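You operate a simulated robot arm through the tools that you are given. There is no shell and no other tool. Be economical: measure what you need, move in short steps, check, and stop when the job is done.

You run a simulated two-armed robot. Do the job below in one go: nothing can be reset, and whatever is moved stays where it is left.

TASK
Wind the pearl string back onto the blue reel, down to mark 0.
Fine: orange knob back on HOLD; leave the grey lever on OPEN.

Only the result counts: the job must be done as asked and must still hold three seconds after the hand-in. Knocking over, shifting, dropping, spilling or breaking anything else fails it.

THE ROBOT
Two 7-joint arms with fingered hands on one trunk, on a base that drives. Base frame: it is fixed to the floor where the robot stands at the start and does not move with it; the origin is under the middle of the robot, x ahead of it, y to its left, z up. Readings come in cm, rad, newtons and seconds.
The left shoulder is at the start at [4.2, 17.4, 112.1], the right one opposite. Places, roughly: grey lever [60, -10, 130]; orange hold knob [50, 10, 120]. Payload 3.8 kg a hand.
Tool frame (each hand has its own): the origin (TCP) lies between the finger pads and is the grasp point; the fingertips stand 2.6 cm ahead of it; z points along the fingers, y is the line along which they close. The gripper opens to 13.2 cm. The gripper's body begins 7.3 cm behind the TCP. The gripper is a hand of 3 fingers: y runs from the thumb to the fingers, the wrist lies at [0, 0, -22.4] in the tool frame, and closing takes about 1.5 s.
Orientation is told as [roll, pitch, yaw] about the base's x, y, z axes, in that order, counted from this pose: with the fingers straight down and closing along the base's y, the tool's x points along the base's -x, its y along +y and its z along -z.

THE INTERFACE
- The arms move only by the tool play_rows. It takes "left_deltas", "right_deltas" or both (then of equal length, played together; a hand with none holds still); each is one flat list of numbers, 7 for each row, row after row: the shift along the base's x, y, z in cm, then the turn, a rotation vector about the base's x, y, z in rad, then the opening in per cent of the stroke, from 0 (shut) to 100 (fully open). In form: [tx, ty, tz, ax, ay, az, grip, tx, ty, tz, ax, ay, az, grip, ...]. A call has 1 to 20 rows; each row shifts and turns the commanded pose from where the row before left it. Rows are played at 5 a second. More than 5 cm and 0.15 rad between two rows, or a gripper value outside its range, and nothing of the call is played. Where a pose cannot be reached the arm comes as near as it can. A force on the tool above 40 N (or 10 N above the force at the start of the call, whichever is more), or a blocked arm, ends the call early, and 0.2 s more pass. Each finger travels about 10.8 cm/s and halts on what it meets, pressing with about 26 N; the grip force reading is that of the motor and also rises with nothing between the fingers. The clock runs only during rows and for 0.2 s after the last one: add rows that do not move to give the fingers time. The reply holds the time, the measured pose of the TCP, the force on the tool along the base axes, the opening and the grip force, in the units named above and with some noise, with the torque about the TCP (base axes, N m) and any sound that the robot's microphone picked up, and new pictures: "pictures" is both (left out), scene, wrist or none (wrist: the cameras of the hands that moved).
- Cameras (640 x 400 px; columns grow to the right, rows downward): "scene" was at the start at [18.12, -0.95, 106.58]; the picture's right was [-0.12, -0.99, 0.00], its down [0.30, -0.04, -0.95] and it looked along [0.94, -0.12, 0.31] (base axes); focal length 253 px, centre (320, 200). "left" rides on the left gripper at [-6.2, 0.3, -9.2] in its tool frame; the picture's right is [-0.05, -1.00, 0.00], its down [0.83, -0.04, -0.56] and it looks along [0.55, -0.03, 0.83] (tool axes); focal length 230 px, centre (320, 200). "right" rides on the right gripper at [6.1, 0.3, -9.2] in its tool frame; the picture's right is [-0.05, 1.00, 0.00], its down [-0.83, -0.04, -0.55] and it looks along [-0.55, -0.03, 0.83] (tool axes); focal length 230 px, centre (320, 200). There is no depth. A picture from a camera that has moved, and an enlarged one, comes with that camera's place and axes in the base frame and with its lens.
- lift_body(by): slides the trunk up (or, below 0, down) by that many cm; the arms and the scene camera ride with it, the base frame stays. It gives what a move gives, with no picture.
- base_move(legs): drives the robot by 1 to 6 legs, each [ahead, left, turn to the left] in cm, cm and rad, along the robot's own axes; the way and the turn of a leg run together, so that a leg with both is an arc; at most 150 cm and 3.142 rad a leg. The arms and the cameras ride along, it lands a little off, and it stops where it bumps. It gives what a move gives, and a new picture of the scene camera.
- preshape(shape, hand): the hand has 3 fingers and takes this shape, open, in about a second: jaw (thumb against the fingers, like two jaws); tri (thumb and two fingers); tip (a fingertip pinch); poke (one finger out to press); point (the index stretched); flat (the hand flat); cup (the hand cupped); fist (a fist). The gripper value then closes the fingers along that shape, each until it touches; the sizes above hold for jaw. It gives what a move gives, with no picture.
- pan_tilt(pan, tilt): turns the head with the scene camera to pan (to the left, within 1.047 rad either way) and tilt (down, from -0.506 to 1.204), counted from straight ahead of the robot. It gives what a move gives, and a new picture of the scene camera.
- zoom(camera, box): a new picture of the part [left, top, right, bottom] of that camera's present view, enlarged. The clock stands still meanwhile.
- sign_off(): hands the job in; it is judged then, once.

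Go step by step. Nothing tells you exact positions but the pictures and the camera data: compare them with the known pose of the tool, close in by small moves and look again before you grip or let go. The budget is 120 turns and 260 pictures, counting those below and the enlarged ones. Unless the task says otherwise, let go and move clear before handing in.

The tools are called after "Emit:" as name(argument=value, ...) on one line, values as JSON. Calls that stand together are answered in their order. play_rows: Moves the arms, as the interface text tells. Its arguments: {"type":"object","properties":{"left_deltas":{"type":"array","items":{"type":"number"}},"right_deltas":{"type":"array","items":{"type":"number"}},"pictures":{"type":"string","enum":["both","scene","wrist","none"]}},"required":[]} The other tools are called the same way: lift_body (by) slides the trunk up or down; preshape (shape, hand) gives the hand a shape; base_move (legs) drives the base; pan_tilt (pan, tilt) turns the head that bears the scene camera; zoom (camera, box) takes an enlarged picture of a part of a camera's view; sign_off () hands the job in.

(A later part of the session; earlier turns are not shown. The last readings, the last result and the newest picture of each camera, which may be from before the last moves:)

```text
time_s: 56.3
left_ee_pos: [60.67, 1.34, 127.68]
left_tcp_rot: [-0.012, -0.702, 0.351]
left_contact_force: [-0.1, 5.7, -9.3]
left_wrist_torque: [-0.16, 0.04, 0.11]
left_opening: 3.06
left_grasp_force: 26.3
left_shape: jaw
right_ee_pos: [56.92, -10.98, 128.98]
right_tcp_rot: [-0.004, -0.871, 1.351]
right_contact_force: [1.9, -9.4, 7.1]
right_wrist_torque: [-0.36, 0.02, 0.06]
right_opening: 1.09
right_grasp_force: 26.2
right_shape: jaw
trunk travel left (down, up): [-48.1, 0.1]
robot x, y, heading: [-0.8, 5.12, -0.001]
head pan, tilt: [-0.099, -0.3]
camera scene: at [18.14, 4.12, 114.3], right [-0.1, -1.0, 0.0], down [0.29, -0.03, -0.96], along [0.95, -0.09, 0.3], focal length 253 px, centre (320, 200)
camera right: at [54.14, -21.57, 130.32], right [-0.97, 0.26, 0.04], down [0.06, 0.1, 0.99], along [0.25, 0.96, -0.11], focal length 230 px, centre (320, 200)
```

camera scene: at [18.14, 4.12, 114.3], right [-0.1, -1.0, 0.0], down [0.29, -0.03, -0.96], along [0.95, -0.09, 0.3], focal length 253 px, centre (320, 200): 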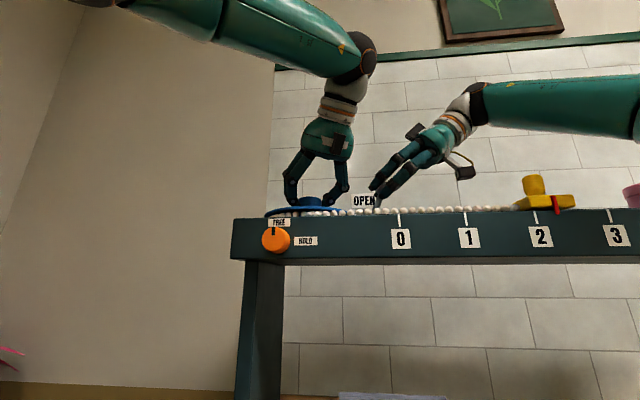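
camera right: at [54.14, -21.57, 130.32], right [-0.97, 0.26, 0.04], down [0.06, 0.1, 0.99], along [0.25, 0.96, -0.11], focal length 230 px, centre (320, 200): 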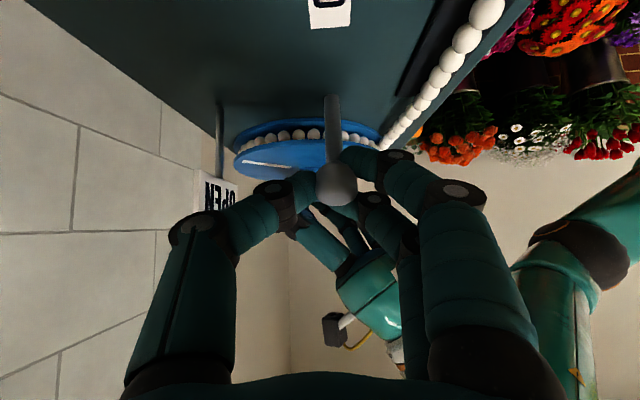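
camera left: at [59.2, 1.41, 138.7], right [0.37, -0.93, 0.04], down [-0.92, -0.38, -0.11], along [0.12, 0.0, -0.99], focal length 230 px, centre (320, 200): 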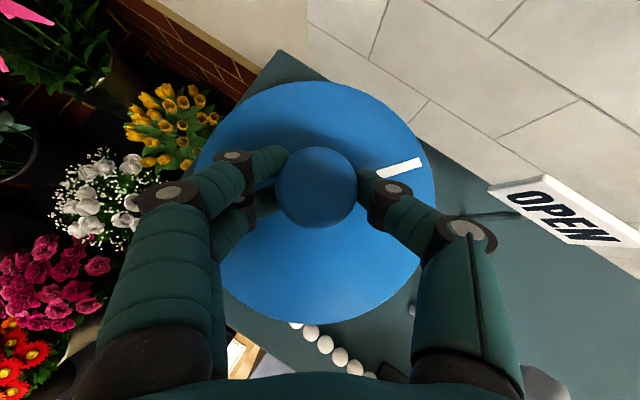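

The ball did move (about 1.2 cm): the lever swings upright, in the plane of the shelf. I continue that way gently.

Emit:
play_rows(right_deltas=[0.12, 0.6, 0.15, 0, 0, 0, 5, 0.12, 0.6, 0.1, 0, 0, 0, 5, 0.12, 0.6, 0.05, 0, 0, 0, 5, 0, 0, 0, 0, 0, 0, 5], pictures="both")

```text
time_s: 57.3
left_ee_pos: [60.64, 1.36, 127.6]
left_tcp_rot: [-0.012, -0.704, 0.349]
left_contact_force: [-0.1, 4.2, -7.9]
left_wrist_torque: [-0.13, 0.0, 0.04]
left_opening: 3.08
left_grasp_force: 26.1
left_shape: jaw
right_ee_pos: [57.14, -9.1, 129.32]
right_tcp_rot: [-0.006, -0.871, 1.351]
right_contact_force: [1.3, -6.9, 4.4]
right_wrist_torque: [-0.41, 0.08, -0.08]
right_opening: 1.1
right_grasp_force: 25.9
right_shape: jaw
trunk travel left (down, up): [-48.1, 0.1]
robot x, y, heading: [-0.74, 4.94, 0.002]
head pan, tilt: [-0.099, -0.3]
camera scene: at [18.15, 4.15, 114.3], right [-0.1, -1.0, 0.0], down [0.29, -0.03, -0.96], along [0.95, -0.09, 0.3], focal length 253 px, centre (320, 200)
camera right: at [54.47, -19.73, 130.6], right [-0.97, 0.25, 0.04], down [0.06, 0.1, 0.99], along [0.25, 0.96, -0.11], focal length 230 px, centre (320, 200)
```

scene: 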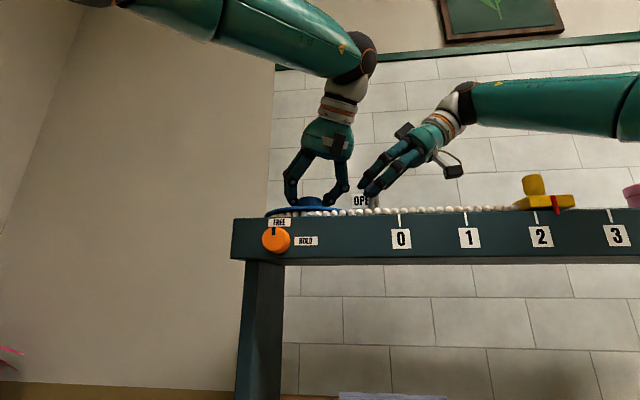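
right: 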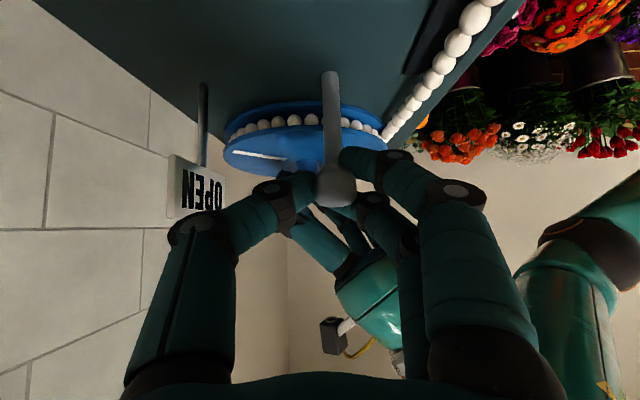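

It follows easily and is nearly upright. One more small advance to find the stop.

Emit:
play_rows(right_deltas=[0.1, 0.5, 0, 0, 0, 0, 5, 0.1, 0.5, 0, 0, 0, 0, 5, 0, 0, 0, 0, 0, 0, 5], pictures="both")

Emit:
zoom(camera="scene", box=[260, 130, 600, 270])

```text
time_s: 58.1
left_ee_pos: [60.62, 1.36, 127.47]
left_tcp_rot: [-0.013, -0.702, 0.351]
left_contact_force: [0.7, 0.5, -6.5]
left_wrist_torque: [-0.16, -0.05, -0.01]
left_opening: 3.08
left_grasp_force: 26.4
left_shape: jaw
right_ee_pos: [57.48, -7.97, 129.29]
right_tcp_rot: [-0.003, -0.87, 1.351]
right_contact_force: [-0.4, 0.0, -0.2]
right_wrist_torque: [0.01, 0.01, 0.01]
right_opening: 0.48
right_grasp_force: 25.9
right_shape: jaw
trunk travel left (down, up): [-48.1, 0.1]
robot x, y, heading: [-0.41, 4.5, 0.005]
head pan, tilt: [-0.099, -0.3]
camera scene: at [18.16, 4.18, 114.29], right [-0.1, -1.0, 0.0], down [0.29, -0.03, -0.96], along [0.95, -0.09, 0.3], focal length 253 px, centre (320, 200)
camera right: at [54.73, -18.65, 130.46], right [-0.97, 0.25, 0.04], down [0.06, 0.1, 0.99], along [0.25, 0.96, -0.11], focal length 230 px, centre (320, 200)
```

scene: 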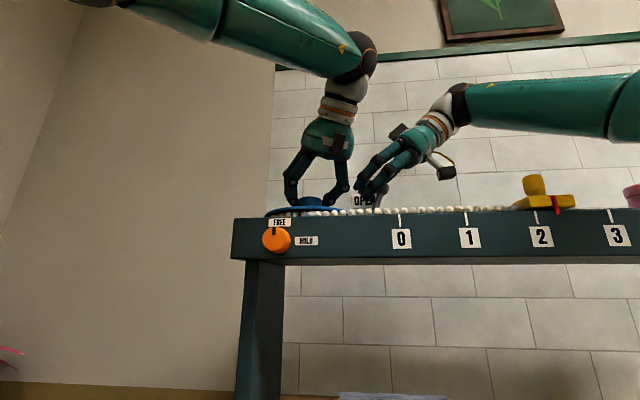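
right: 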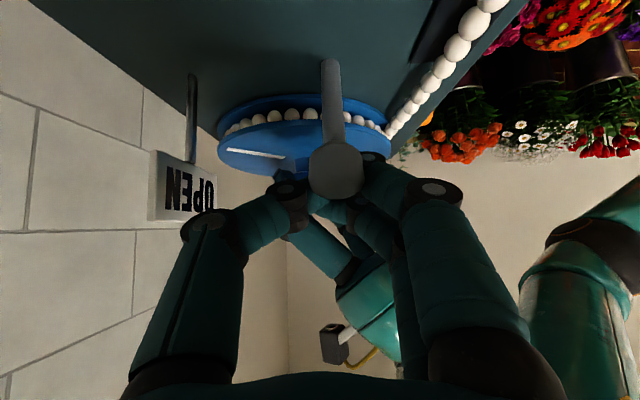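

```text
1.88 times, centred on (430, 200) of scene
camera zoom: at [18.16, 4.18, 114.29], right [-0.1, -1.0, 0.0], down [0.29, -0.03, -0.96], along [0.95, -0.09, 0.3], focal length 476 px, centre (113, 200)
```

zoom: 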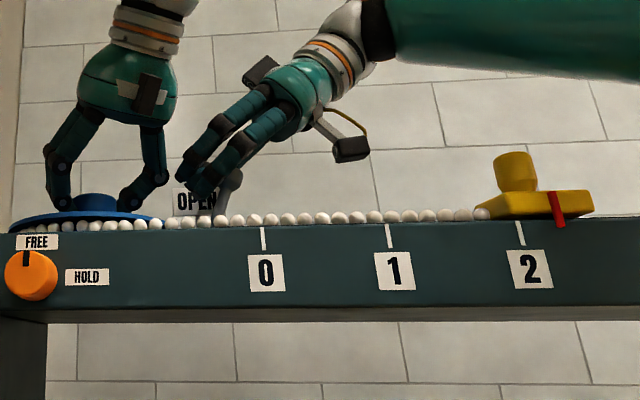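

The ball slipped out of the pinch but the lever is now near upright; the slider has not run. I go over it, back behind it, to push with the closed fingertips.

Emit:
play_rows(right_deltas=[0, -0.5, 1.5, 0, 0, 0, 5, 0, -1, 1.5, 0, 0, 0, 5, -0.6, -2.3, 0.5, 0, 0, 0, 5, -0.6, -2.3, 0, 0, 0, 0, 5, -0.6, -0.5, -1.5, 0, 0, 0, 5, 0, 0, -1.8, 0, 0, 0, 5, 0, 0, 0, 0, 0, 0, 5], pictures="both")

```text
time_s: 59.7
left_ee_pos: [60.57, 1.35, 127.62]
left_tcp_rot: [-0.012, -0.702, 0.35]
left_contact_force: [1.2, -1.2, -6.7]
left_wrist_torque: [-0.19, -0.04, -0.01]
left_opening: 3.07
left_grasp_force: 26.2
left_shape: jaw
right_ee_pos: [55.59, -14.54, 129.69]
right_tcp_rot: [-0.006, -0.871, 1.35]
right_contact_force: [0.3, 0.6, 0.0]
right_wrist_torque: [0.03, 0.02, 0.01]
right_opening: 0.47
right_grasp_force: 26.0
right_shape: jaw
trunk travel left (down, up): [-48.1, 0.1]
robot x, y, heading: [-0.78, 4.78, 0.006]
head pan, tilt: [-0.099, -0.3]
camera scene: at [18.16, 4.17, 114.3], right [-0.1, -1.0, 0.0], down [0.29, -0.03, -0.96], along [0.95, -0.09, 0.3], focal length 253 px, centre (320, 200)
camera right: at [52.9, -25.29, 130.91], right [-0.97, 0.25, 0.04], down [0.06, 0.1, 0.99], along [0.25, 0.96, -0.11], focal length 230 px, centre (320, 200)
```

scene: 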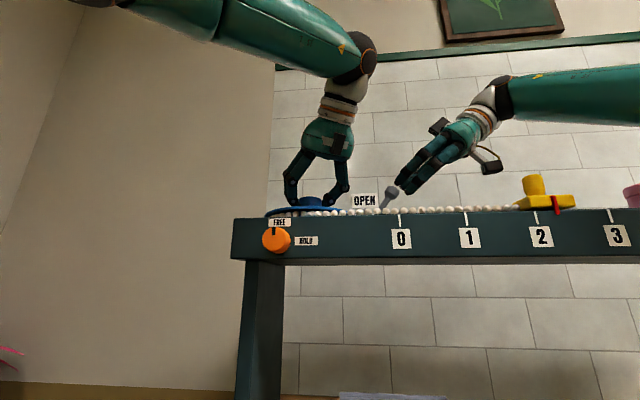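
right: 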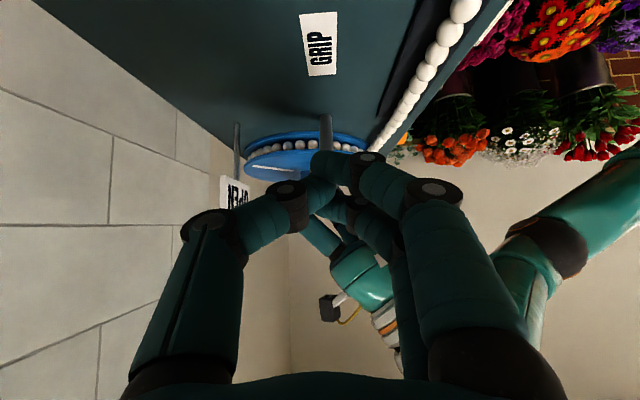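

The lever sprang back to GRIP: it is spring-loaded over centre, so it has to go past upright. To make room there, I regrip the hub with the left hand from the left-front side.

Emit:
play_rows(left_deltas=[0, 0, 0, 0, 0, 0, 15, 0, 0, 0, 0, 0, 0, 30, 0, 0, 0, 0, 0, 0, 45, 0, 0, 0, 0, 0, 0, 55, -1.2, -0.45, 1.55, 0, 0, 0, 55, -1.2, -0.45, 1.55, 0, 0, 0, 55, 0.07, 0.45, 0, 0, 0, -0.141, 55, 0.07, 0.45, 0, 0, 0, -0.141, 55, 0.07, 0.45, 0, 0, 0, -0.141, 55, 0.08, 0.45, 0, 0, 0, -0.141, 55, 0.08, 0.45, 0, 0, 0, -0.141, 55, 0.08, 0.45, 0, 0, 0, -0.141, 55, 0.08, 0.45, 0, 0, 0, -0.141, 55, 0.07, 0.45, 0, 0, 0, -0.141, 55, 0, 0, 0, 0, 0, 0, 55], pictures="both")

```text
time_s: 62.9
left_ee_pos: [58.76, 4.13, 130.75]
left_tcp_rot: [-0.013, -0.705, -0.778]
left_contact_force: [-0.1, 0.5, -0.3]
left_wrist_torque: [0.0, -0.01, -0.02]
left_opening: 7.19
left_grasp_force: 0.0
left_shape: jaw
right_ee_pos: [55.57, -14.64, 129.72]
right_tcp_rot: [-0.008, -0.871, 1.351]
right_contact_force: [0.7, 0.0, 0.4]
right_wrist_torque: [-0.01, -0.01, -0.01]
right_opening: 0.47
right_grasp_force: 25.9
right_shape: jaw
trunk travel left (down, up): [-48.1, 0.1]
robot x, y, heading: [-0.48, 4.61, 0.004]
head pan, tilt: [-0.099, -0.3]
camera scene: at [18.08, 4.15, 114.32], right [-0.1, -1.0, 0.0], down [0.29, -0.03, -0.96], along [0.95, -0.09, 0.3], focal length 253 px, centre (320, 200)
camera left: at [58.04, 5.37, 141.83], right [-0.68, -0.73, 0.04], down [-0.73, 0.67, -0.11], along [0.05, -0.11, -0.99], focal length 230 px, centre (320, 200)
```

scene: 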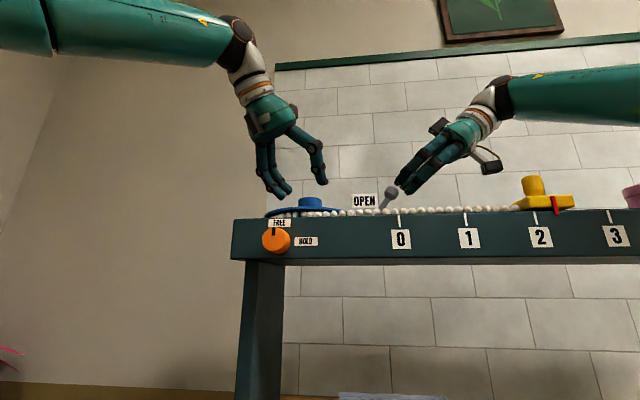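
left: 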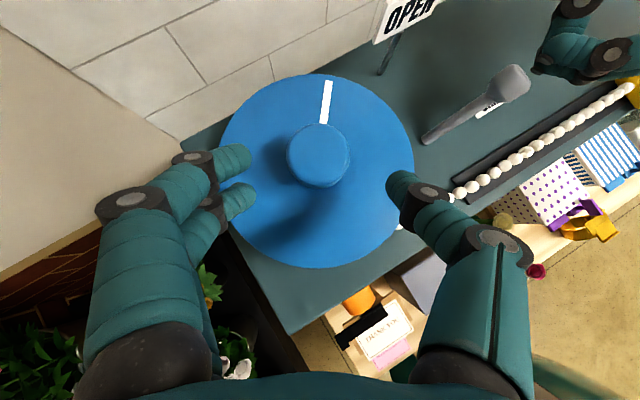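

Clear view; the hub axis is confirmed at [60.9, 2.0]. I move in and close the left hand on the cap again.

Emit:
play_rows(left_deltas=[0.6, -0.6, -1.1, 0, 0, 0, 55, 0.6, -0.6, -1.1, 0, 0, 0, 55, 0.6, -0.6, -1.1, 0, 0, 0, 55, 0, 0, 0, 0, 0, 0, 45, 0, 0, 0, 0, 0, 0, 30, 0, 0, 0, 0, 0, 0, 15, 0, 0, 0, 0, 0, 0, 3, 0, 0, 0, 0, 0, 0, 3, 0, 0, 0, 0, 0, 0, 3], pictures="wrist")

```text
time_s: 64.9
left_ee_pos: [60.47, 2.43, 127.51]
left_tcp_rot: [-0.01, -0.701, -0.777]
left_contact_force: [-0.9, -1.8, -3.1]
left_wrist_torque: [-0.14, 0.15, -0.08]
left_opening: 3.11
left_grasp_force: 25.6
left_shape: jaw
right_ee_pos: [55.56, -14.6, 129.66]
right_tcp_rot: [-0.006, -0.87, 1.351]
right_contact_force: [0.1, -0.7, 0.0]
right_wrist_torque: [0.05, 0.04, 0.03]
right_opening: 0.48
right_grasp_force: 26.1
right_shape: jaw
trunk travel left (down, up): [-48.1, 0.1]
robot x, y, heading: [-0.63, 4.75, 0.007]
head pan, tilt: [-0.099, -0.3]
camera left: at [59.83, 3.53, 138.49], right [-0.68, -0.73, 0.04], down [-0.73, 0.67, -0.11], along [0.05, -0.11, -0.99], focal length 230 px, centre (320, 200)
```

left: 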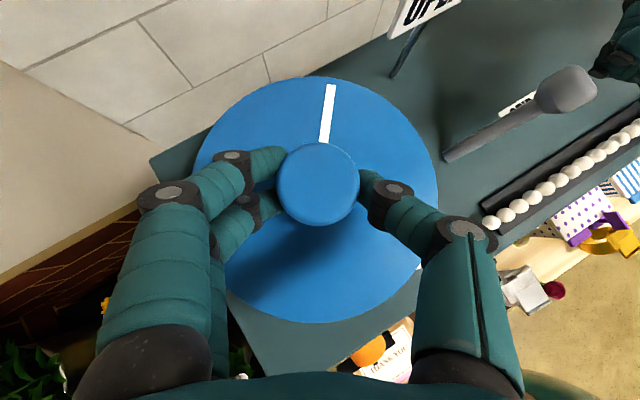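

Holding the hub. Now I push the ball with the closed right fingertips along the shelf direction.

Emit:
play_rows(right_deltas=[0.2, 1, 0.15, 0, 0, 0, 3, 0.2, 1, 0.15, 0, 0, 0, 3, 0.2, 1, 0.1, 0, 0, 0, 3, 0.2, 1, 0.05, 0, 0, 0, 3, 0.2, 1, 0, 0, 0, 0, 3], pictures="both")

Emit:
zoom(camera="left", box=[360, 0, 640, 240])

```text
time_s: 66.1
left_ee_pos: [60.4, 2.21, 127.53]
left_tcp_rot: [-0.01, -0.701, -0.775]
left_contact_force: [7.0, -1.8, -13.7]
left_wrist_torque: [-0.08, 0.14, 0.03]
left_opening: 3.04
left_grasp_force: 26.1
left_shape: jaw
right_ee_pos: [56.33, -9.71, 130.59]
right_tcp_rot: [-0.017, -0.88, 1.358]
right_contact_force: [-3.7, -5.9, 27.8]
right_wrist_torque: [0.58, 0.12, 0.14]
right_opening: 1.0
right_grasp_force: 25.6
right_shape: jaw
trunk travel left (down, up): [-48.1, 0.1]
robot x, y, heading: [-0.91, 4.88, 0.004]
head pan, tilt: [-0.099, -0.3]
camera scene: at [18.02, 4.06, 114.35], right [-0.1, -1.0, 0.0], down [0.29, -0.03, -0.96], along [0.95, -0.09, 0.3], focal length 253 px, centre (320, 200)
camera right: at [53.64, -20.4, 131.66], right [-0.97, 0.25, 0.03], down [0.06, 0.09, 0.99], along [0.25, 0.96, -0.1], focal length 230 px, centre (320, 200)
```

scene: 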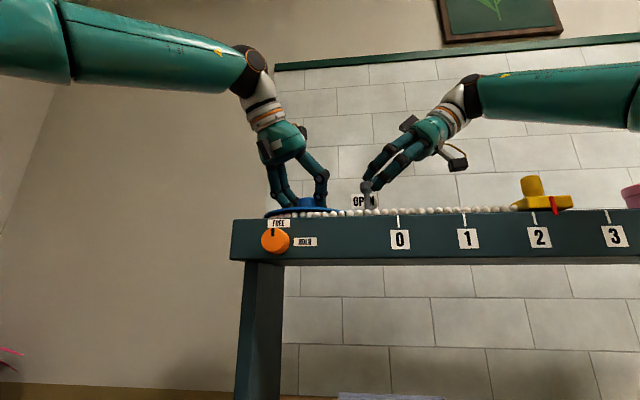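
right: 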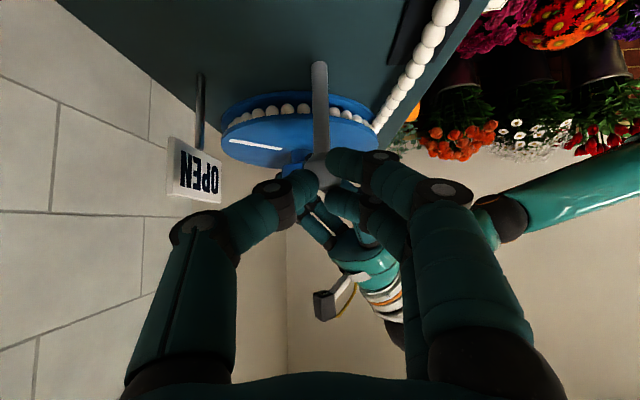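

```text
1.67 times, centred on (500, 120) of left
camera zoom: at [59.73, 3.48, 138.55], right [-0.68, -0.74, 0.04], down [-0.73, 0.67, -0.11], along [0.05, -0.11, -0.99], focal length 384 px, centre (20, 333)
```

zoom: 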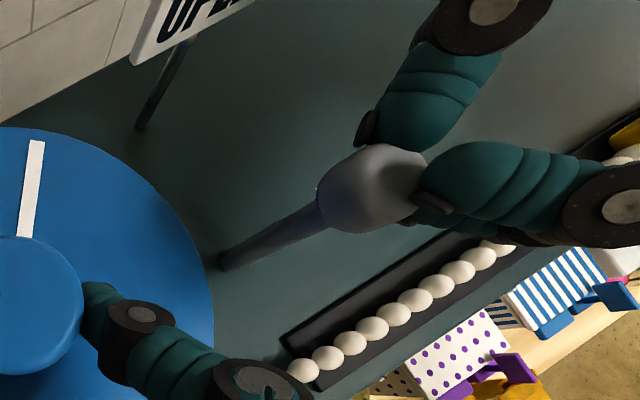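

The lever is about upright now. I push a bit further to get it over centre.

Emit:
play_rows(right_deltas=[0.1, 0.6, 0.3, 0, 0, 0, 3, 0.15, 0.7, 0.1, 0, 0, 0, 3, 0.15, 0.7, 0, 0, 0, 0, 3, 0.15, 0.7, -0.1, 0, 0, 0, 3], pictures="both")

Emit:
zoom(camera="left", box=[360, 0, 640, 240])

```text
time_s: 66.6
left_ee_pos: [60.4, 2.29, 127.29]
left_tcp_rot: [-0.01, -0.698, -0.775]
left_contact_force: [-4.9, 2.0, 1.2]
left_wrist_torque: [-0.15, 0.14, 0.02]
left_opening: 3.05
left_grasp_force: 25.8
left_shape: jaw
right_ee_pos: [56.63, -9.8, 130.33]
right_tcp_rot: [-0.007, -0.867, 1.34]
right_contact_force: [-1.8, -17.7, 1.3]
right_wrist_torque: [-0.26, 0.07, 0.0]
right_opening: 0.8
right_grasp_force: 25.8
right_shape: jaw
trunk travel left (down, up): [-48.1, 0.1]
robot x, y, heading: [-0.28, 4.74, -0.001]
head pan, tilt: [-0.099, -0.3]
stopped in row 2 (right hand): the force on the tool passed its limit (the readings are from after the stop); the commanded pose is now the measured one
camera scene: at [18.0, 3.92, 114.3], right [-0.1, -1.0, 0.0], down [0.29, -0.03, -0.96], along [0.95, -0.09, 0.3], focal length 253 px, centre (320, 200)
camera right: at [53.82, -20.44, 131.63], right [-0.96, 0.27, 0.04], down [0.07, 0.1, 0.99], along [0.26, 0.96, -0.12], focal length 230 px, centre (320, 200)
```

scene: 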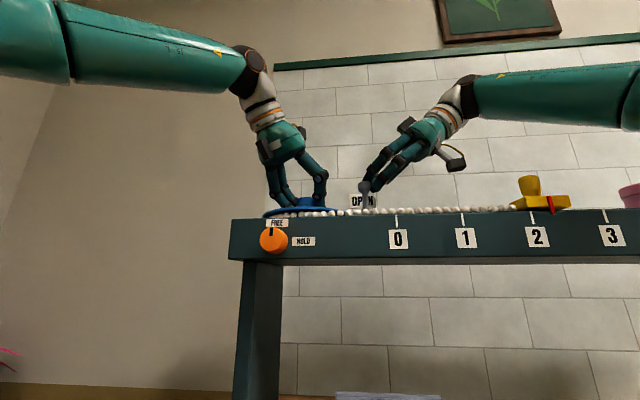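
right: 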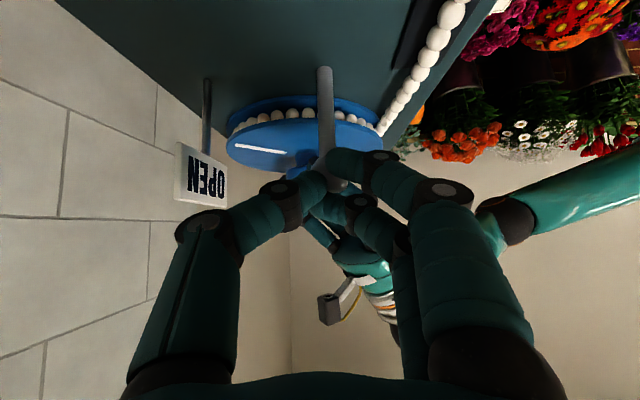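

```text
1.67 times, centred on (500, 120) of left
camera zoom: at [59.8, 3.38, 138.47], right [-0.68, -0.74, 0.04], down [-0.73, 0.67, -0.11], along [0.05, -0.1, -0.99], focal length 384 px, centre (20, 333)
```

zoom: 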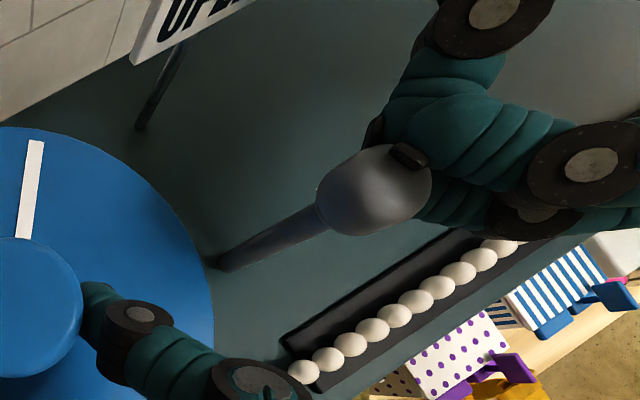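

A stop is reached with the lever upright, in front of the OPEN sign. I retreat straight back from it and see whether it stays.

Emit:
play_rows(right_deltas=[-0.1, -0.5, 0.2, 0, 0, 0, 3, -0.2, -1, 0.2, 0, 0, 0, 3, -0.2, -1, 0.2, 0, 0, 0, 3, -0.2, -1, 0, 0, 0, 0, 3, 0, 0, 0, 0, 0, 0, 3], pictures="both")

Emit:
zoom(camera="left", box=[360, 0, 640, 240])

```text
time_s: 67.8
left_ee_pos: [60.51, 2.32, 127.39]
left_tcp_rot: [-0.01, -0.698, -0.775]
left_contact_force: [-2.0, -7.6, 1.1]
left_wrist_torque: [-0.3, 0.16, -0.08]
left_opening: 3.07
left_grasp_force: 26.3
left_shape: jaw
right_ee_pos: [55.94, -12.78, 131.08]
right_tcp_rot: [-0.006, -0.869, 1.347]
right_contact_force: [-0.7, 0.2, 0.2]
right_wrist_torque: [0.01, -0.02, 0.0]
right_opening: 0.47
right_grasp_force: 25.8
right_shape: jaw
trunk travel left (down, up): [-48.1, 0.1]
robot x, y, heading: [-0.73, 4.94, 0.004]
head pan, tilt: [-0.099, -0.3]
camera scene: at [18.05, 4.01, 114.32], right [-0.1, -1.0, 0.0], down [0.29, -0.03, -0.96], along [0.95, -0.09, 0.3], focal length 253 px, centre (320, 200)
camera right: at [53.18, -23.47, 132.29], right [-0.97, 0.26, 0.04], down [0.06, 0.1, 0.99], along [0.25, 0.96, -0.11], focal length 230 px, centre (320, 200)
```

scene: 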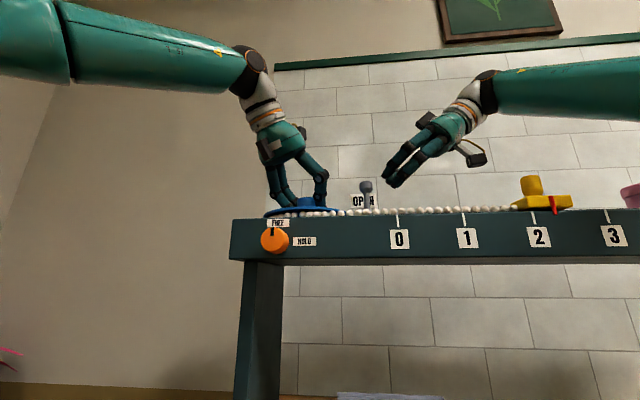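
right: 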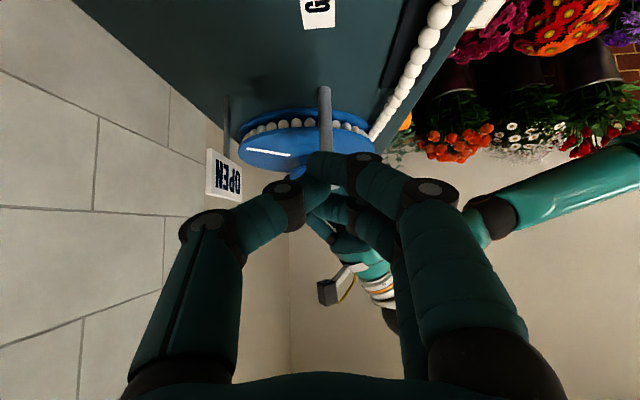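

```text
1.67 times, centred on (500, 120) of left
camera zoom: at [59.84, 3.5, 138.47], right [-0.68, -0.74, 0.04], down [-0.74, 0.67, -0.11], along [0.05, -0.1, -0.99], focal length 384 px, centre (20, 333)
```

zoom: 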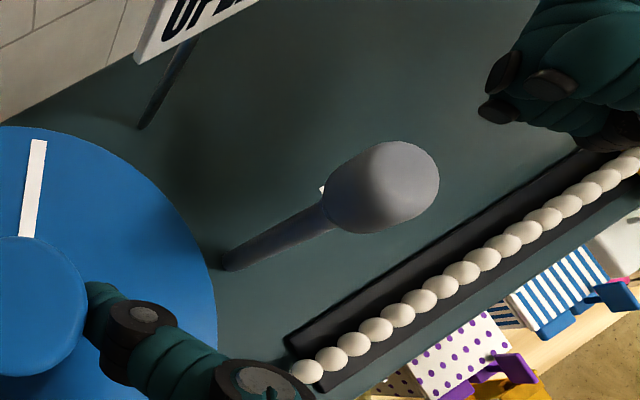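

The lever stays upright on OPEN, and the slider has not run. I now turn the hub clockwise about 40° with the left hand and watch the slider.

Emit:
play_rows(left_deltas=[0.05, 0.05, 0, 0, 0, -0.14, 3, 0.06, 0.05, 0, 0, 0, -0.14, 3, 0.06, 0.04, 0, 0, 0, -0.14, 3, 0.07, 0.03, 0, 0, 0, -0.14, 3, 0.07, 0.02, 0, 0, 0, -0.14, 3], pictures="both")

```text
time_s: 69.0
left_ee_pos: [60.48, 2.56, 127.28]
left_tcp_rot: [-0.005, -0.705, -1.408]
left_contact_force: [15.7, -12.8, 11.5]
left_wrist_torque: [-0.34, -0.32, 0.03]
left_opening: 3.09
left_grasp_force: 26.4
left_shape: jaw
left hand out of reach, approached as far as the arm can: row 5
right_ee_pos: [56.24, -12.98, 130.97]
right_tcp_rot: [-0.005, -0.869, 1.345]
right_contact_force: [0.2, 1.1, 0.0]
right_wrist_torque: [0.0, 0.02, -0.03]
right_opening: 0.5
right_grasp_force: 25.9
right_shape: jaw
trunk travel left (down, up): [-48.1, 0.1]
robot x, y, heading: [-0.38, 5.17, 0.001]
head pan, tilt: [-0.099, -0.3]
camera scene: at [18.25, 3.98, 114.31], right [-0.1, -1.0, 0.0], down [0.29, -0.03, -0.96], along [0.95, -0.09, 0.29], focal length 253 px, centre (320, 200)
camera left: at [60.54, 3.92, 138.39], right [-0.98, -0.2, 0.04], down [-0.2, 0.97, -0.11], along [-0.01, -0.12, -0.99], focal length 230 px, centre (320, 200)
```

scene: 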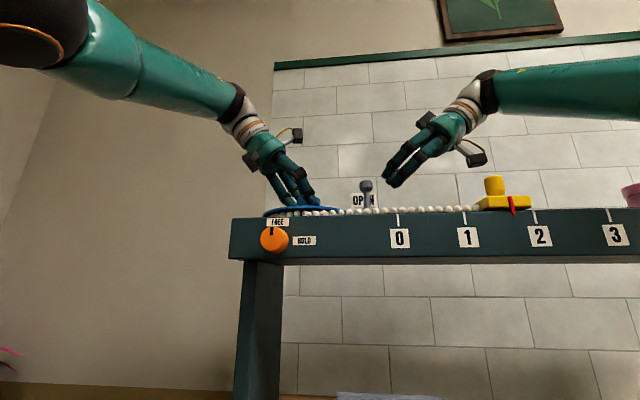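
left: 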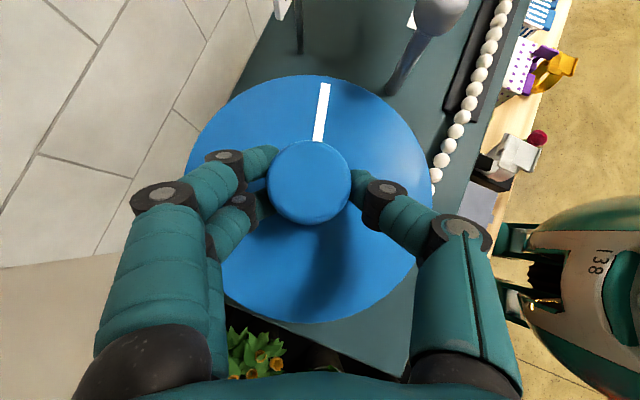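

Winding works: the pointer went from about 2.25 to 1.65, with hardly any back-torque. I open the left hand slightly and see whether the reel stays.

Emit:
play_rows(left_deltas=[0, 0, 0, 0, 0, 0, 15, 0, 0, 0, 0, 0, 0, 27, 0, 0, 0, 0, 0, 0, 33, 0, 0, 0, 0, 0, 0, 33], pictures="scene")

```text
time_s: 70.0
left_ee_pos: [60.15, 3.02, 127.1]
left_tcp_rot: [-0.01, -0.698, -1.403]
left_contact_force: [2.5, 1.8, 12.5]
left_wrist_torque: [0.0, -0.35, 0.1]
left_opening: 4.46
left_grasp_force: 0.1
left_shape: jaw
right_ee_pos: [55.89, -12.52, 130.95]
right_tcp_rot: [-0.008, -0.867, 1.35]
right_contact_force: [0.0, -0.2, -0.6]
right_wrist_torque: [0.0, -0.04, -0.04]
right_opening: 0.48
right_grasp_force: 26.4
right_shape: jaw
trunk travel left (down, up): [-48.1, 0.1]
robot x, y, heading: [-0.97, 4.9, 0.001]
head pan, tilt: [-0.099, -0.3]
camera scene: at [18.01, 4.17, 114.33], right [-0.1, -1.0, 0.0], down [0.29, -0.03, -0.96], along [0.95, -0.09, 0.3], focal length 253 px, centre (320, 200)
```

scene: 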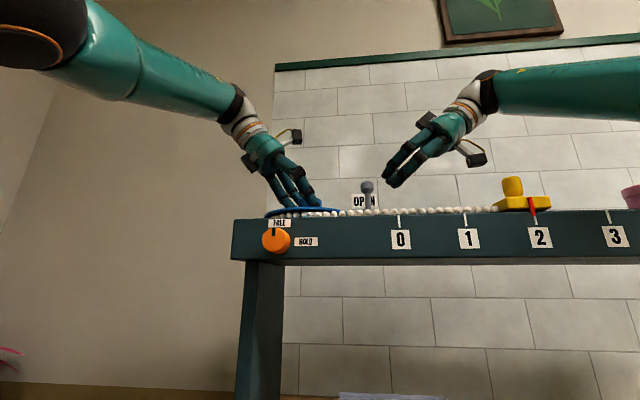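

The string runs back out once loosened (pointer at ~2 now), so I grip again at once.

Emit:
play_rows(left_deltas=[0, 0, 0, 0, 0, 0, 3, 0, 0, 0, 0, 0, 0, 3, 0, 0, 0, 0, 0, 0, 3], pictures="both")

```text
time_s: 70.8
left_ee_pos: [60.18, 2.89, 127.12]
left_tcp_rot: [-0.011, -0.7, -1.403]
left_contact_force: [6.8, 2.6, 13.1]
left_wrist_torque: [0.0, -0.39, 0.14]
left_opening: 3.3
left_grasp_force: 25.9
left_shape: jaw
right_ee_pos: [56.01, -12.49, 130.97]
right_tcp_rot: [-0.007, -0.868, 1.348]
right_contact_force: [0.5, -0.6, 0.0]
right_wrist_torque: [0.01, 0.02, 0.03]
right_opening: 0.46
right_grasp_force: 26.0
right_shape: jaw
trunk travel left (down, up): [-48.1, 0.1]
robot x, y, heading: [-0.85, 4.69, 0.002]
head pan, tilt: [-0.099, -0.3]
camera scene: at [18.07, 4.17, 114.32], right [-0.1, -1.0, 0.0], down [0.29, -0.03, -0.96], along [0.95, -0.09, 0.3], focal length 253 px, centre (320, 200)
camera left: at [60.36, 4.24, 138.24], right [-0.98, -0.2, 0.04], down [-0.2, 0.97, -0.11], along [-0.02, -0.12, -0.99], focal length 230 px, centre (320, 200)
```

scene: 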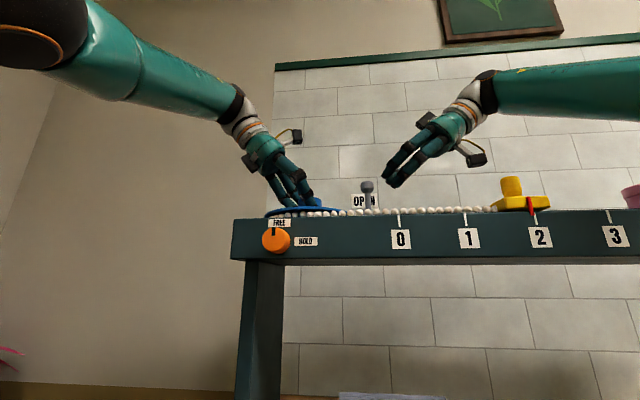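
left: 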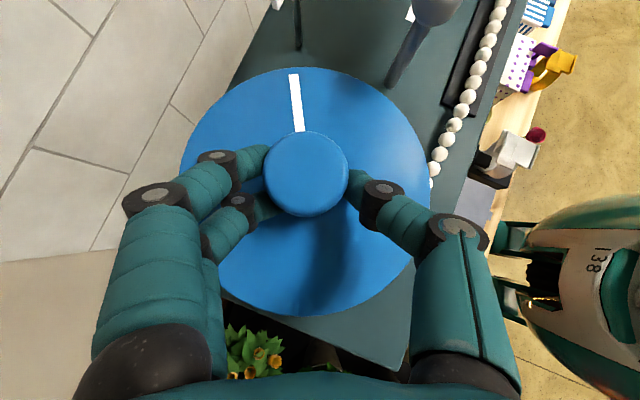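

Re-held at about mark 2. So the string is under tension and needs the lever as second holder: I open the right hand and place it around the upright lever's ball, to put it back on GRIP meanwhile.

Emit:
play_rows(right_deltas=[0, -2, 0, 0, 0, 0, 20, 0, -1, 0, 0, 0, 0, 40, 0, 0, 0, 0, 0, 0, 45, 0.1, 2, -0.4, 0, 0, 0, 45, 0.1, 2, -0.4, 0, 0, 0, 45, 0.2, 3, -0.7, 0, 0, 0, 45, 0, 0, 0, 0, 0, 0, 45], pictures="both")

```text
time_s: 72.4
left_ee_pos: [60.19, 2.87, 127.16]
left_tcp_rot: [-0.009, -0.702, -1.403]
left_contact_force: [6.5, 3.4, 12.4]
left_wrist_torque: [0.02, -0.41, 0.13]
left_opening: 3.26
left_grasp_force: 26.3
left_shape: jaw
right_ee_pos: [56.34, -8.56, 129.57]
right_tcp_rot: [-0.007, -0.868, 1.345]
right_contact_force: [-0.6, -0.3, 0.4]
right_wrist_torque: [-0.04, 0.01, 0.01]
right_opening: 5.87
right_grasp_force: 0.1
right_shape: jaw
trunk travel left (down, up): [-48.1, 0.1]
robot x, y, heading: [-0.66, 5.13, 0.006]
head pan, tilt: [-0.099, -0.3]
camera scene: at [18.07, 4.17, 114.32], right [-0.1, -1.0, 0.0], down [0.29, -0.03, -0.96], along [0.95, -0.09, 0.3], focal length 253 px, centre (320, 200)
camera right: at [53.55, -19.31, 130.85], right [-0.96, 0.26, 0.04], down [0.06, 0.1, 0.99], along [0.25, 0.96, -0.12], focal length 230 px, centre (320, 200)
```

scene: 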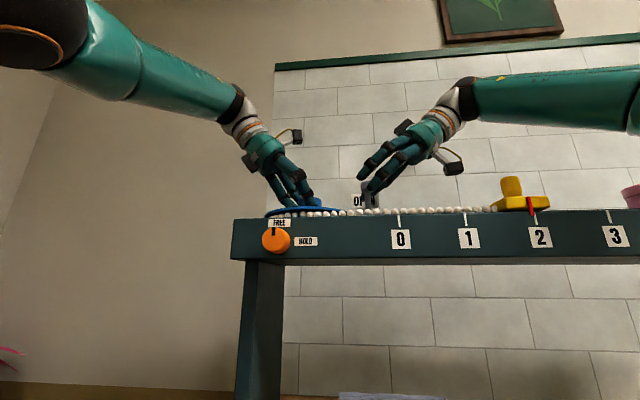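
right: 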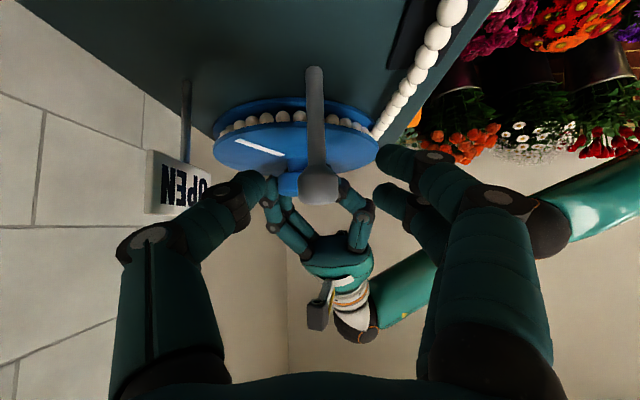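

The ball is centred. I close and pull the lever over to GRIP.

Emit:
play_rows(right_deltas=[0, 0, 0, 0, 0, 0, 30, 0, 0, 0, 0, 0, 0, 15, 0, 0, 0, 0, 0, 0, 4, 0, 0, 0, 0, 0, 0, 4, 0, 0, 0, 0, 0, 0, 4, -0.1, -0.6, 0, 0, 0, 0, 4, -0.1, -0.6, -0.05, 0, 0, 0, 4, -0.1, -0.6, -0.1, 0, 0, 0, 4, -0.1, -0.6, -0.2, 0, 0, 0, 4, -0.1, -0.6, -0.25, 0, 0, 0, 4, -0.1, -0.6, -0.3, 0, 0, 0, 4, -0.05, -0.4, -0.2, 0, 0, 0, 4], pictures="both")

```text
time_s: 75.0
left_ee_pos: [60.27, 2.92, 127.16]
left_tcp_rot: [-0.011, -0.703, -1.405]
left_contact_force: [3.2, -4.2, 13.6]
left_wrist_torque: [-0.07, -0.37, -0.04]
left_opening: 3.25
left_grasp_force: 26.6
left_shape: jaw
right_ee_pos: [55.81, -12.22, 128.47]
right_tcp_rot: [-0.009, -0.87, 1.35]
right_contact_force: [8.0, 15.6, -1.3]
right_wrist_torque: [0.38, -0.25, -0.1]
right_opening: 0.98
right_grasp_force: 25.8
right_shape: jaw
trunk travel left (down, up): [-48.1, 0.1]
robot x, y, heading: [-0.16, 4.76, 0.007]
head pan, tilt: [-0.099, -0.3]
camera scene: at [18.17, 4.33, 114.3], right [-0.1, -1.0, 0.0], down [0.29, -0.03, -0.96], along [0.95, -0.09, 0.3], focal length 253 px, centre (320, 200)
camera right: at [53.04, -22.92, 129.69], right [-0.97, 0.26, 0.03], down [0.06, 0.1, 0.99], along [0.25, 0.96, -0.11], focal length 230 px, centre (320, 200)
```

scene: 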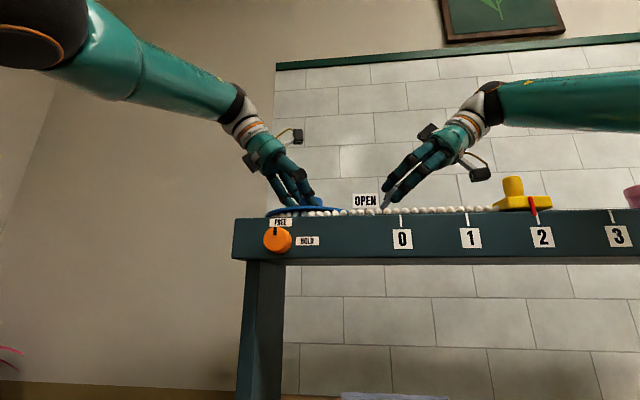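
right: 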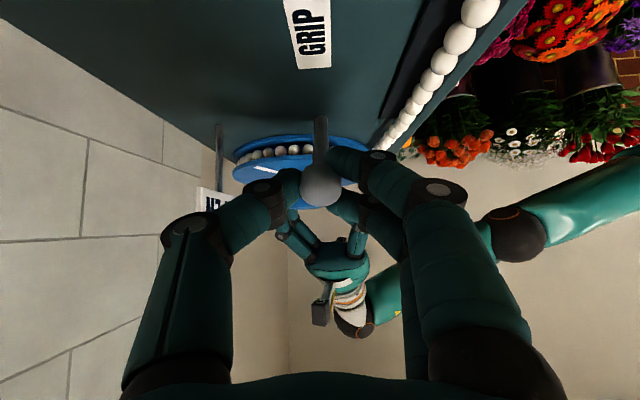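

Lever is at GRIP with the pinch kept on it. Now I loosen the left hand a little to check that the string holds.

Emit:
play_rows(left_deltas=[0, 0, 0, 0, 0, 0, 15, 0, 0, 0, 0, 0, 0, 27, 0, 0, 0, 0, 0, 0, 35, 0, 0, 0, 0, 0, 0, 35], pictures="scene")

```text
time_s: 76.0
left_ee_pos: [60.2, 3.08, 127.18]
left_tcp_rot: [-0.012, -0.702, -1.405]
left_contact_force: [0.2, -5.7, 13.3]
left_wrist_torque: [-0.21, -0.26, -0.2]
left_opening: 4.53
left_grasp_force: 0.2
left_shape: jaw
right_ee_pos: [55.66, -12.23, 128.38]
right_tcp_rot: [-0.009, -0.867, 1.348]
right_contact_force: [9.4, 21.8, 0.2]
right_wrist_torque: [0.45, -0.24, -0.02]
right_opening: 0.97
right_grasp_force: 26.1
right_shape: jaw
trunk travel left (down, up): [-48.1, 0.1]
robot x, y, heading: [-0.74, 4.78, 0.001]
head pan, tilt: [-0.099, -0.3]
camera scene: at [18.12, 4.37, 114.31], right [-0.1, -1.0, 0.0], down [0.29, -0.03, -0.96], along [0.95, -0.09, 0.3], focal length 253 px, centre (320, 200)
```

scene: 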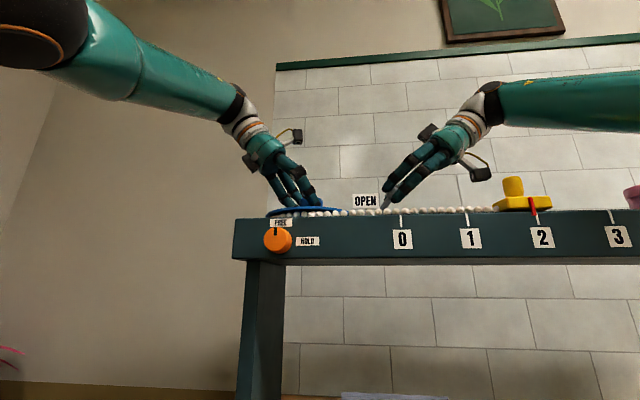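

The GRIP holds. I release the hub with the left hand and swing it round to the right-front side for a long stroke.

Emit:
play_rows(left_deltas=[0, 0, 0.3, 0, 0, 0, 45, 0, 0, 0.3, 0, 0, 0, 55, -0.2, 1.2, 1.8, 0, 0, 0, 55, -0.2, 1.2, 1.8, 0, 0, 0, 55, 0, 0, 1.2, 0, 0, 0, 55, -0.39, -0.226, 0, 0, 0, 0.1437, 55, -0.39, -0.226, 0, 0, 0, 0.1437, 55, -0.39, -0.226, 0, 0, 0, 0.1437, 55, -0.39, -0.226, 0, 0, 0, 0.1437, 55, -0.39, -0.226, 0, 0, 0, 0.1437, 55, -0.144, -0.426, 0, 0, 0, 0.1437, 55, -0.144, -0.426, 0, 0, 0, 0.1437, 55, -0.144, -0.426, 0, 0, 0, 0.1437, 55, -0.144, -0.426, 0, 0, 0, 0.1437, 55, -0.144, -0.426, 0, 0, 0, 0.1437, 55, 0.172, -0.416, 0, 0, 0, 0.1437, 55, 0.172, -0.416, 0, 0, 0, 0.1437, 55, 0.172, -0.416, 0, 0, 0, 0.1437, 55, 0.172, -0.416, 0, 0, 0, 0.1437, 55, 0.172, -0.416, 0, 0, 0, 0.1437, 55], pictures="both")

```text
time_s: 80.2
left_ee_pos: [57.16, 6.91, 132.42]
left_tcp_rot: [-0.016, -0.696, 0.756]
left_contact_force: [-0.7, 1.5, -0.4]
left_wrist_torque: [0.0, 0.0, -0.05]
left_opening: 7.22
left_grasp_force: 0.1
left_shape: jaw
left hand out of reach, approached as far as the arm can: row 3, 5, 6, 7, 8, 9, 10, 11, 14, 15, 16, 17, 18, 19, 20
right_ee_pos: [55.87, -12.16, 128.39]
right_tcp_rot: [-0.009, -0.862, 1.344]
right_contact_force: [4.8, 13.2, 3.0]
right_wrist_torque: [0.26, -0.16, 0.01]
right_opening: 0.96
right_grasp_force: 25.4
right_shape: jaw
trunk travel left (down, up): [-48.1, 0.1]
robot x, y, heading: [-0.9, 4.8, 0.004]
head pan, tilt: [-0.099, -0.3]
camera scene: at [18.16, 4.67, 114.32], right [-0.1, -1.0, 0.0], down [0.29, -0.03, -0.96], along [0.95, -0.09, 0.3], focal length 253 px, centre (320, 200)
camera left: at [55.92, 6.44, 143.48], right [0.71, -0.71, 0.05], down [-0.7, -0.71, -0.11], along [0.11, 0.04, -0.99], focal length 230 px, centre (320, 200)
```

scene: 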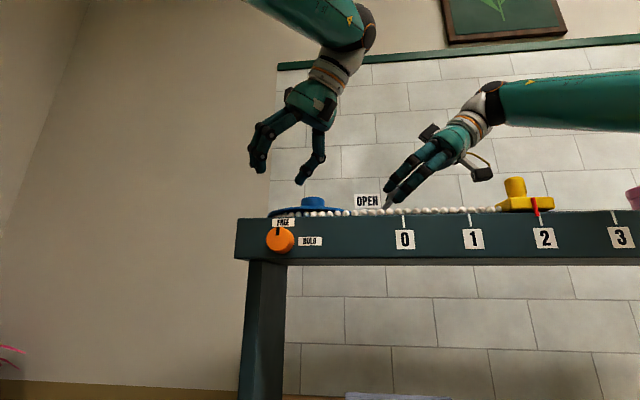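
left: 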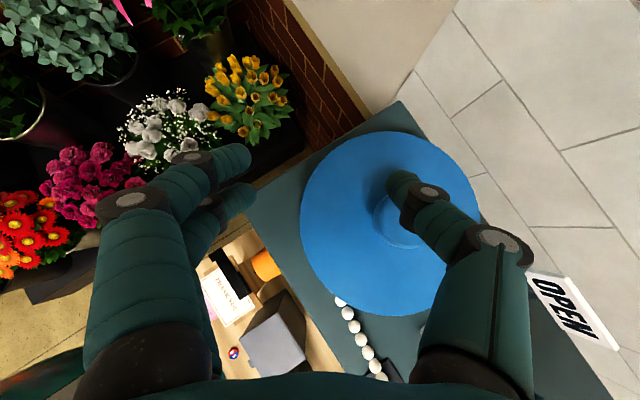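

The swing went partly out of reach and left the hand offset to the left; the fingers are above the cap height, so I shift it into place in front of the hub.

Emit:
play_rows(left_deltas=[0, -1.8, 0.3, 0, 0, 0, 55, 0.3, -1.8, 0, 0, 0, 0, 55, 0.4, -1.8, 0, 0, 0, 0, 55, 0.5, -1.6, 0, 0, 0, 0, 55, 0, 0, 0, 0, 0, 0, 55], pictures="both")

```text
time_s: 81.4
left_ee_pos: [55.22, 3.04, 132.09]
left_tcp_rot: [-0.014, -0.697, 0.754]
left_contact_force: [-0.2, -0.6, 0.7]
left_wrist_torque: [0.04, 0.0, -0.01]
left_opening: 7.22
left_grasp_force: 0.1
left_shape: jaw
left hand out of reach, approached as far as the arm can: row 1, 2, 3, 4
right_ee_pos: [55.83, -12.27, 128.34]
right_tcp_rot: [-0.008, -0.867, 1.348]
right_contact_force: [6.8, 17.5, 4.0]
right_wrist_torque: [0.38, -0.17, -0.03]
right_opening: 0.92
right_grasp_force: 26.0
right_shape: jaw
trunk travel left (down, up): [-48.1, 0.1]
robot x, y, heading: [-0.76, 4.92, 0.003]
head pan, tilt: [-0.099, -0.3]
camera scene: at [18.14, 4.4, 114.3], right [-0.1, -1.0, 0.0], down [0.29, -0.03, -0.96], along [0.95, -0.09, 0.3], focal length 253 px, centre (320, 200)
camera left: at [54.03, 2.59, 143.19], right [0.71, -0.71, 0.04], down [-0.7, -0.71, -0.11], along [0.11, 0.05, -0.99], focal length 230 px, centre (320, 200)
```

scene: 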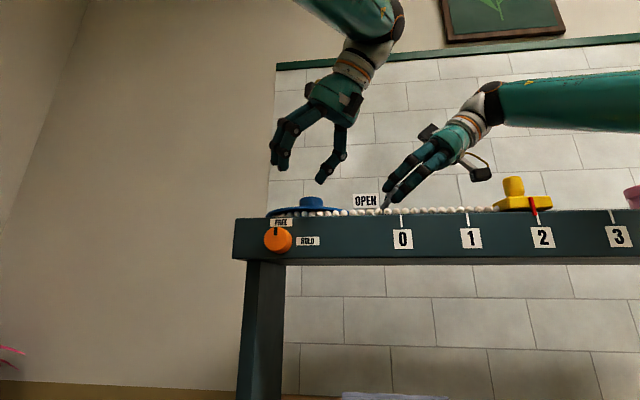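
left: 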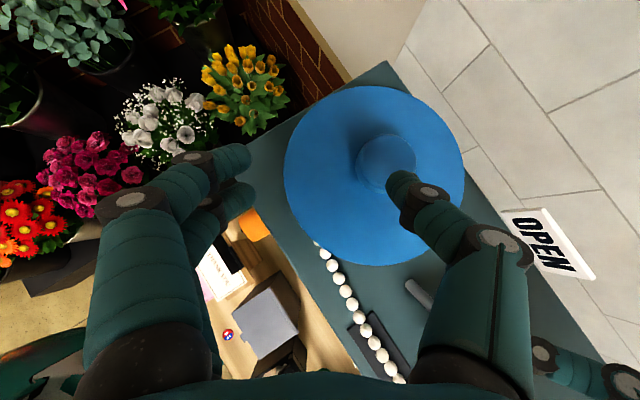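

That yaw exceeds the left arm's range; I go back to the earlier yaw (0.35) that worked and will wind in two strokes.

Emit:
play_rows(left_deltas=[0, -0.4, 0.4, 0, 0, -0.134, 55, 0.2, -0.8, 0.5, 0, 0, -0.134, 55, 0.3, -0.9, 0.5, 0, 0, -0.134, 55, 0.3, -0.9, 0, 0, 0, 0, 55, 0, 0, 0, 0, 0, 0, 55], pictures="wrist")

```text
time_s: 82.6
left_ee_pos: [56.2, 0.06, 133.26]
left_tcp_rot: [-0.012, -0.698, 0.35]
left_contact_force: [0.1, -0.5, -0.3]
left_wrist_torque: [0.01, 0.01, -0.02]
left_opening: 7.22
left_grasp_force: 0.0
left_shape: jaw
right_ee_pos: [55.82, -12.25, 128.57]
right_tcp_rot: [-0.008, -0.867, 1.348]
right_contact_force: [7.6, 18.0, 4.8]
right_wrist_torque: [0.38, -0.19, 0.0]
right_opening: 0.95
right_grasp_force: 25.7
right_shape: jaw
trunk travel left (down, up): [-48.1, 0.1]
robot x, y, heading: [-0.91, 4.79, 0.004]
head pan, tilt: [-0.099, -0.3]
camera left: at [54.85, 0.0, 144.48], right [0.37, -0.93, 0.04], down [-0.92, -0.37, -0.11], along [0.12, 0.0, -0.99], focal length 230 px, centre (320, 200)
```

left: 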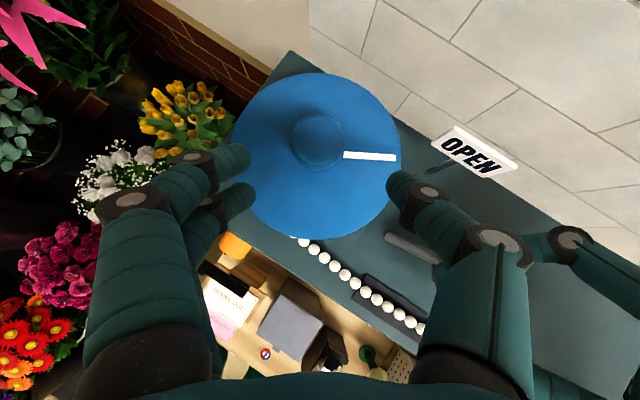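

Same view as in the first grasp. I move in and close on the cap.

Emit:
play_rows(left_deltas=[1.1, 0.42, -1.4, 0, 0, 0, 55, 1.1, 0.42, -1.4, 0, 0, 0, 55, 1.1, 0.42, -1.4, 0, 0, 0, 55, 1.1, 0.42, -1.3, 0, 0, 0, 55, 0, 0, 0, 0, 0, 0, 45, 0, 0, 0, 0, 0, 0, 30, 0, 0, 0, 0, 0, 0, 15, 0, 0, 0, 0, 0, 0, 3, 0, 0, 0, 0, 0, 0, 3, 0, 0, 0, 0, 0, 0, 3], pictures="wrist")

```text
time_s: 84.8
left_ee_pos: [60.71, 1.86, 127.76]
left_tcp_rot: [-0.015, -0.696, 0.351]
left_contact_force: [5.4, -0.5, -1.6]
left_wrist_torque: [-0.09, -0.01, -0.01]
left_opening: 3.14
left_grasp_force: 25.6
left_shape: jaw
right_ee_pos: [55.89, -12.36, 128.34]
right_tcp_rot: [-0.008, -0.868, 1.348]
right_contact_force: [5.4, 17.4, 5.2]
right_wrist_torque: [0.37, -0.16, 0.02]
right_opening: 0.96
right_grasp_force: 26.2
right_shape: jaw
trunk travel left (down, up): [-48.1, 0.1]
robot x, y, heading: [-0.67, 4.59, 0.002]
head pan, tilt: [-0.099, -0.3]
camera left: at [59.42, 1.85, 138.95], right [0.37, -0.93, 0.04], down [-0.92, -0.37, -0.11], along [0.12, 0.0, -0.99], focal length 230 px, centre (320, 200)
```

left: 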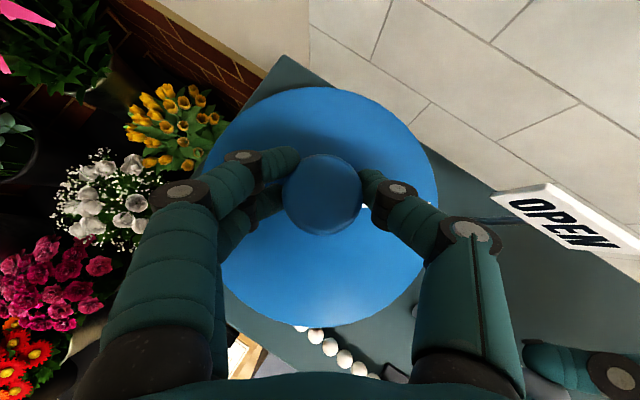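

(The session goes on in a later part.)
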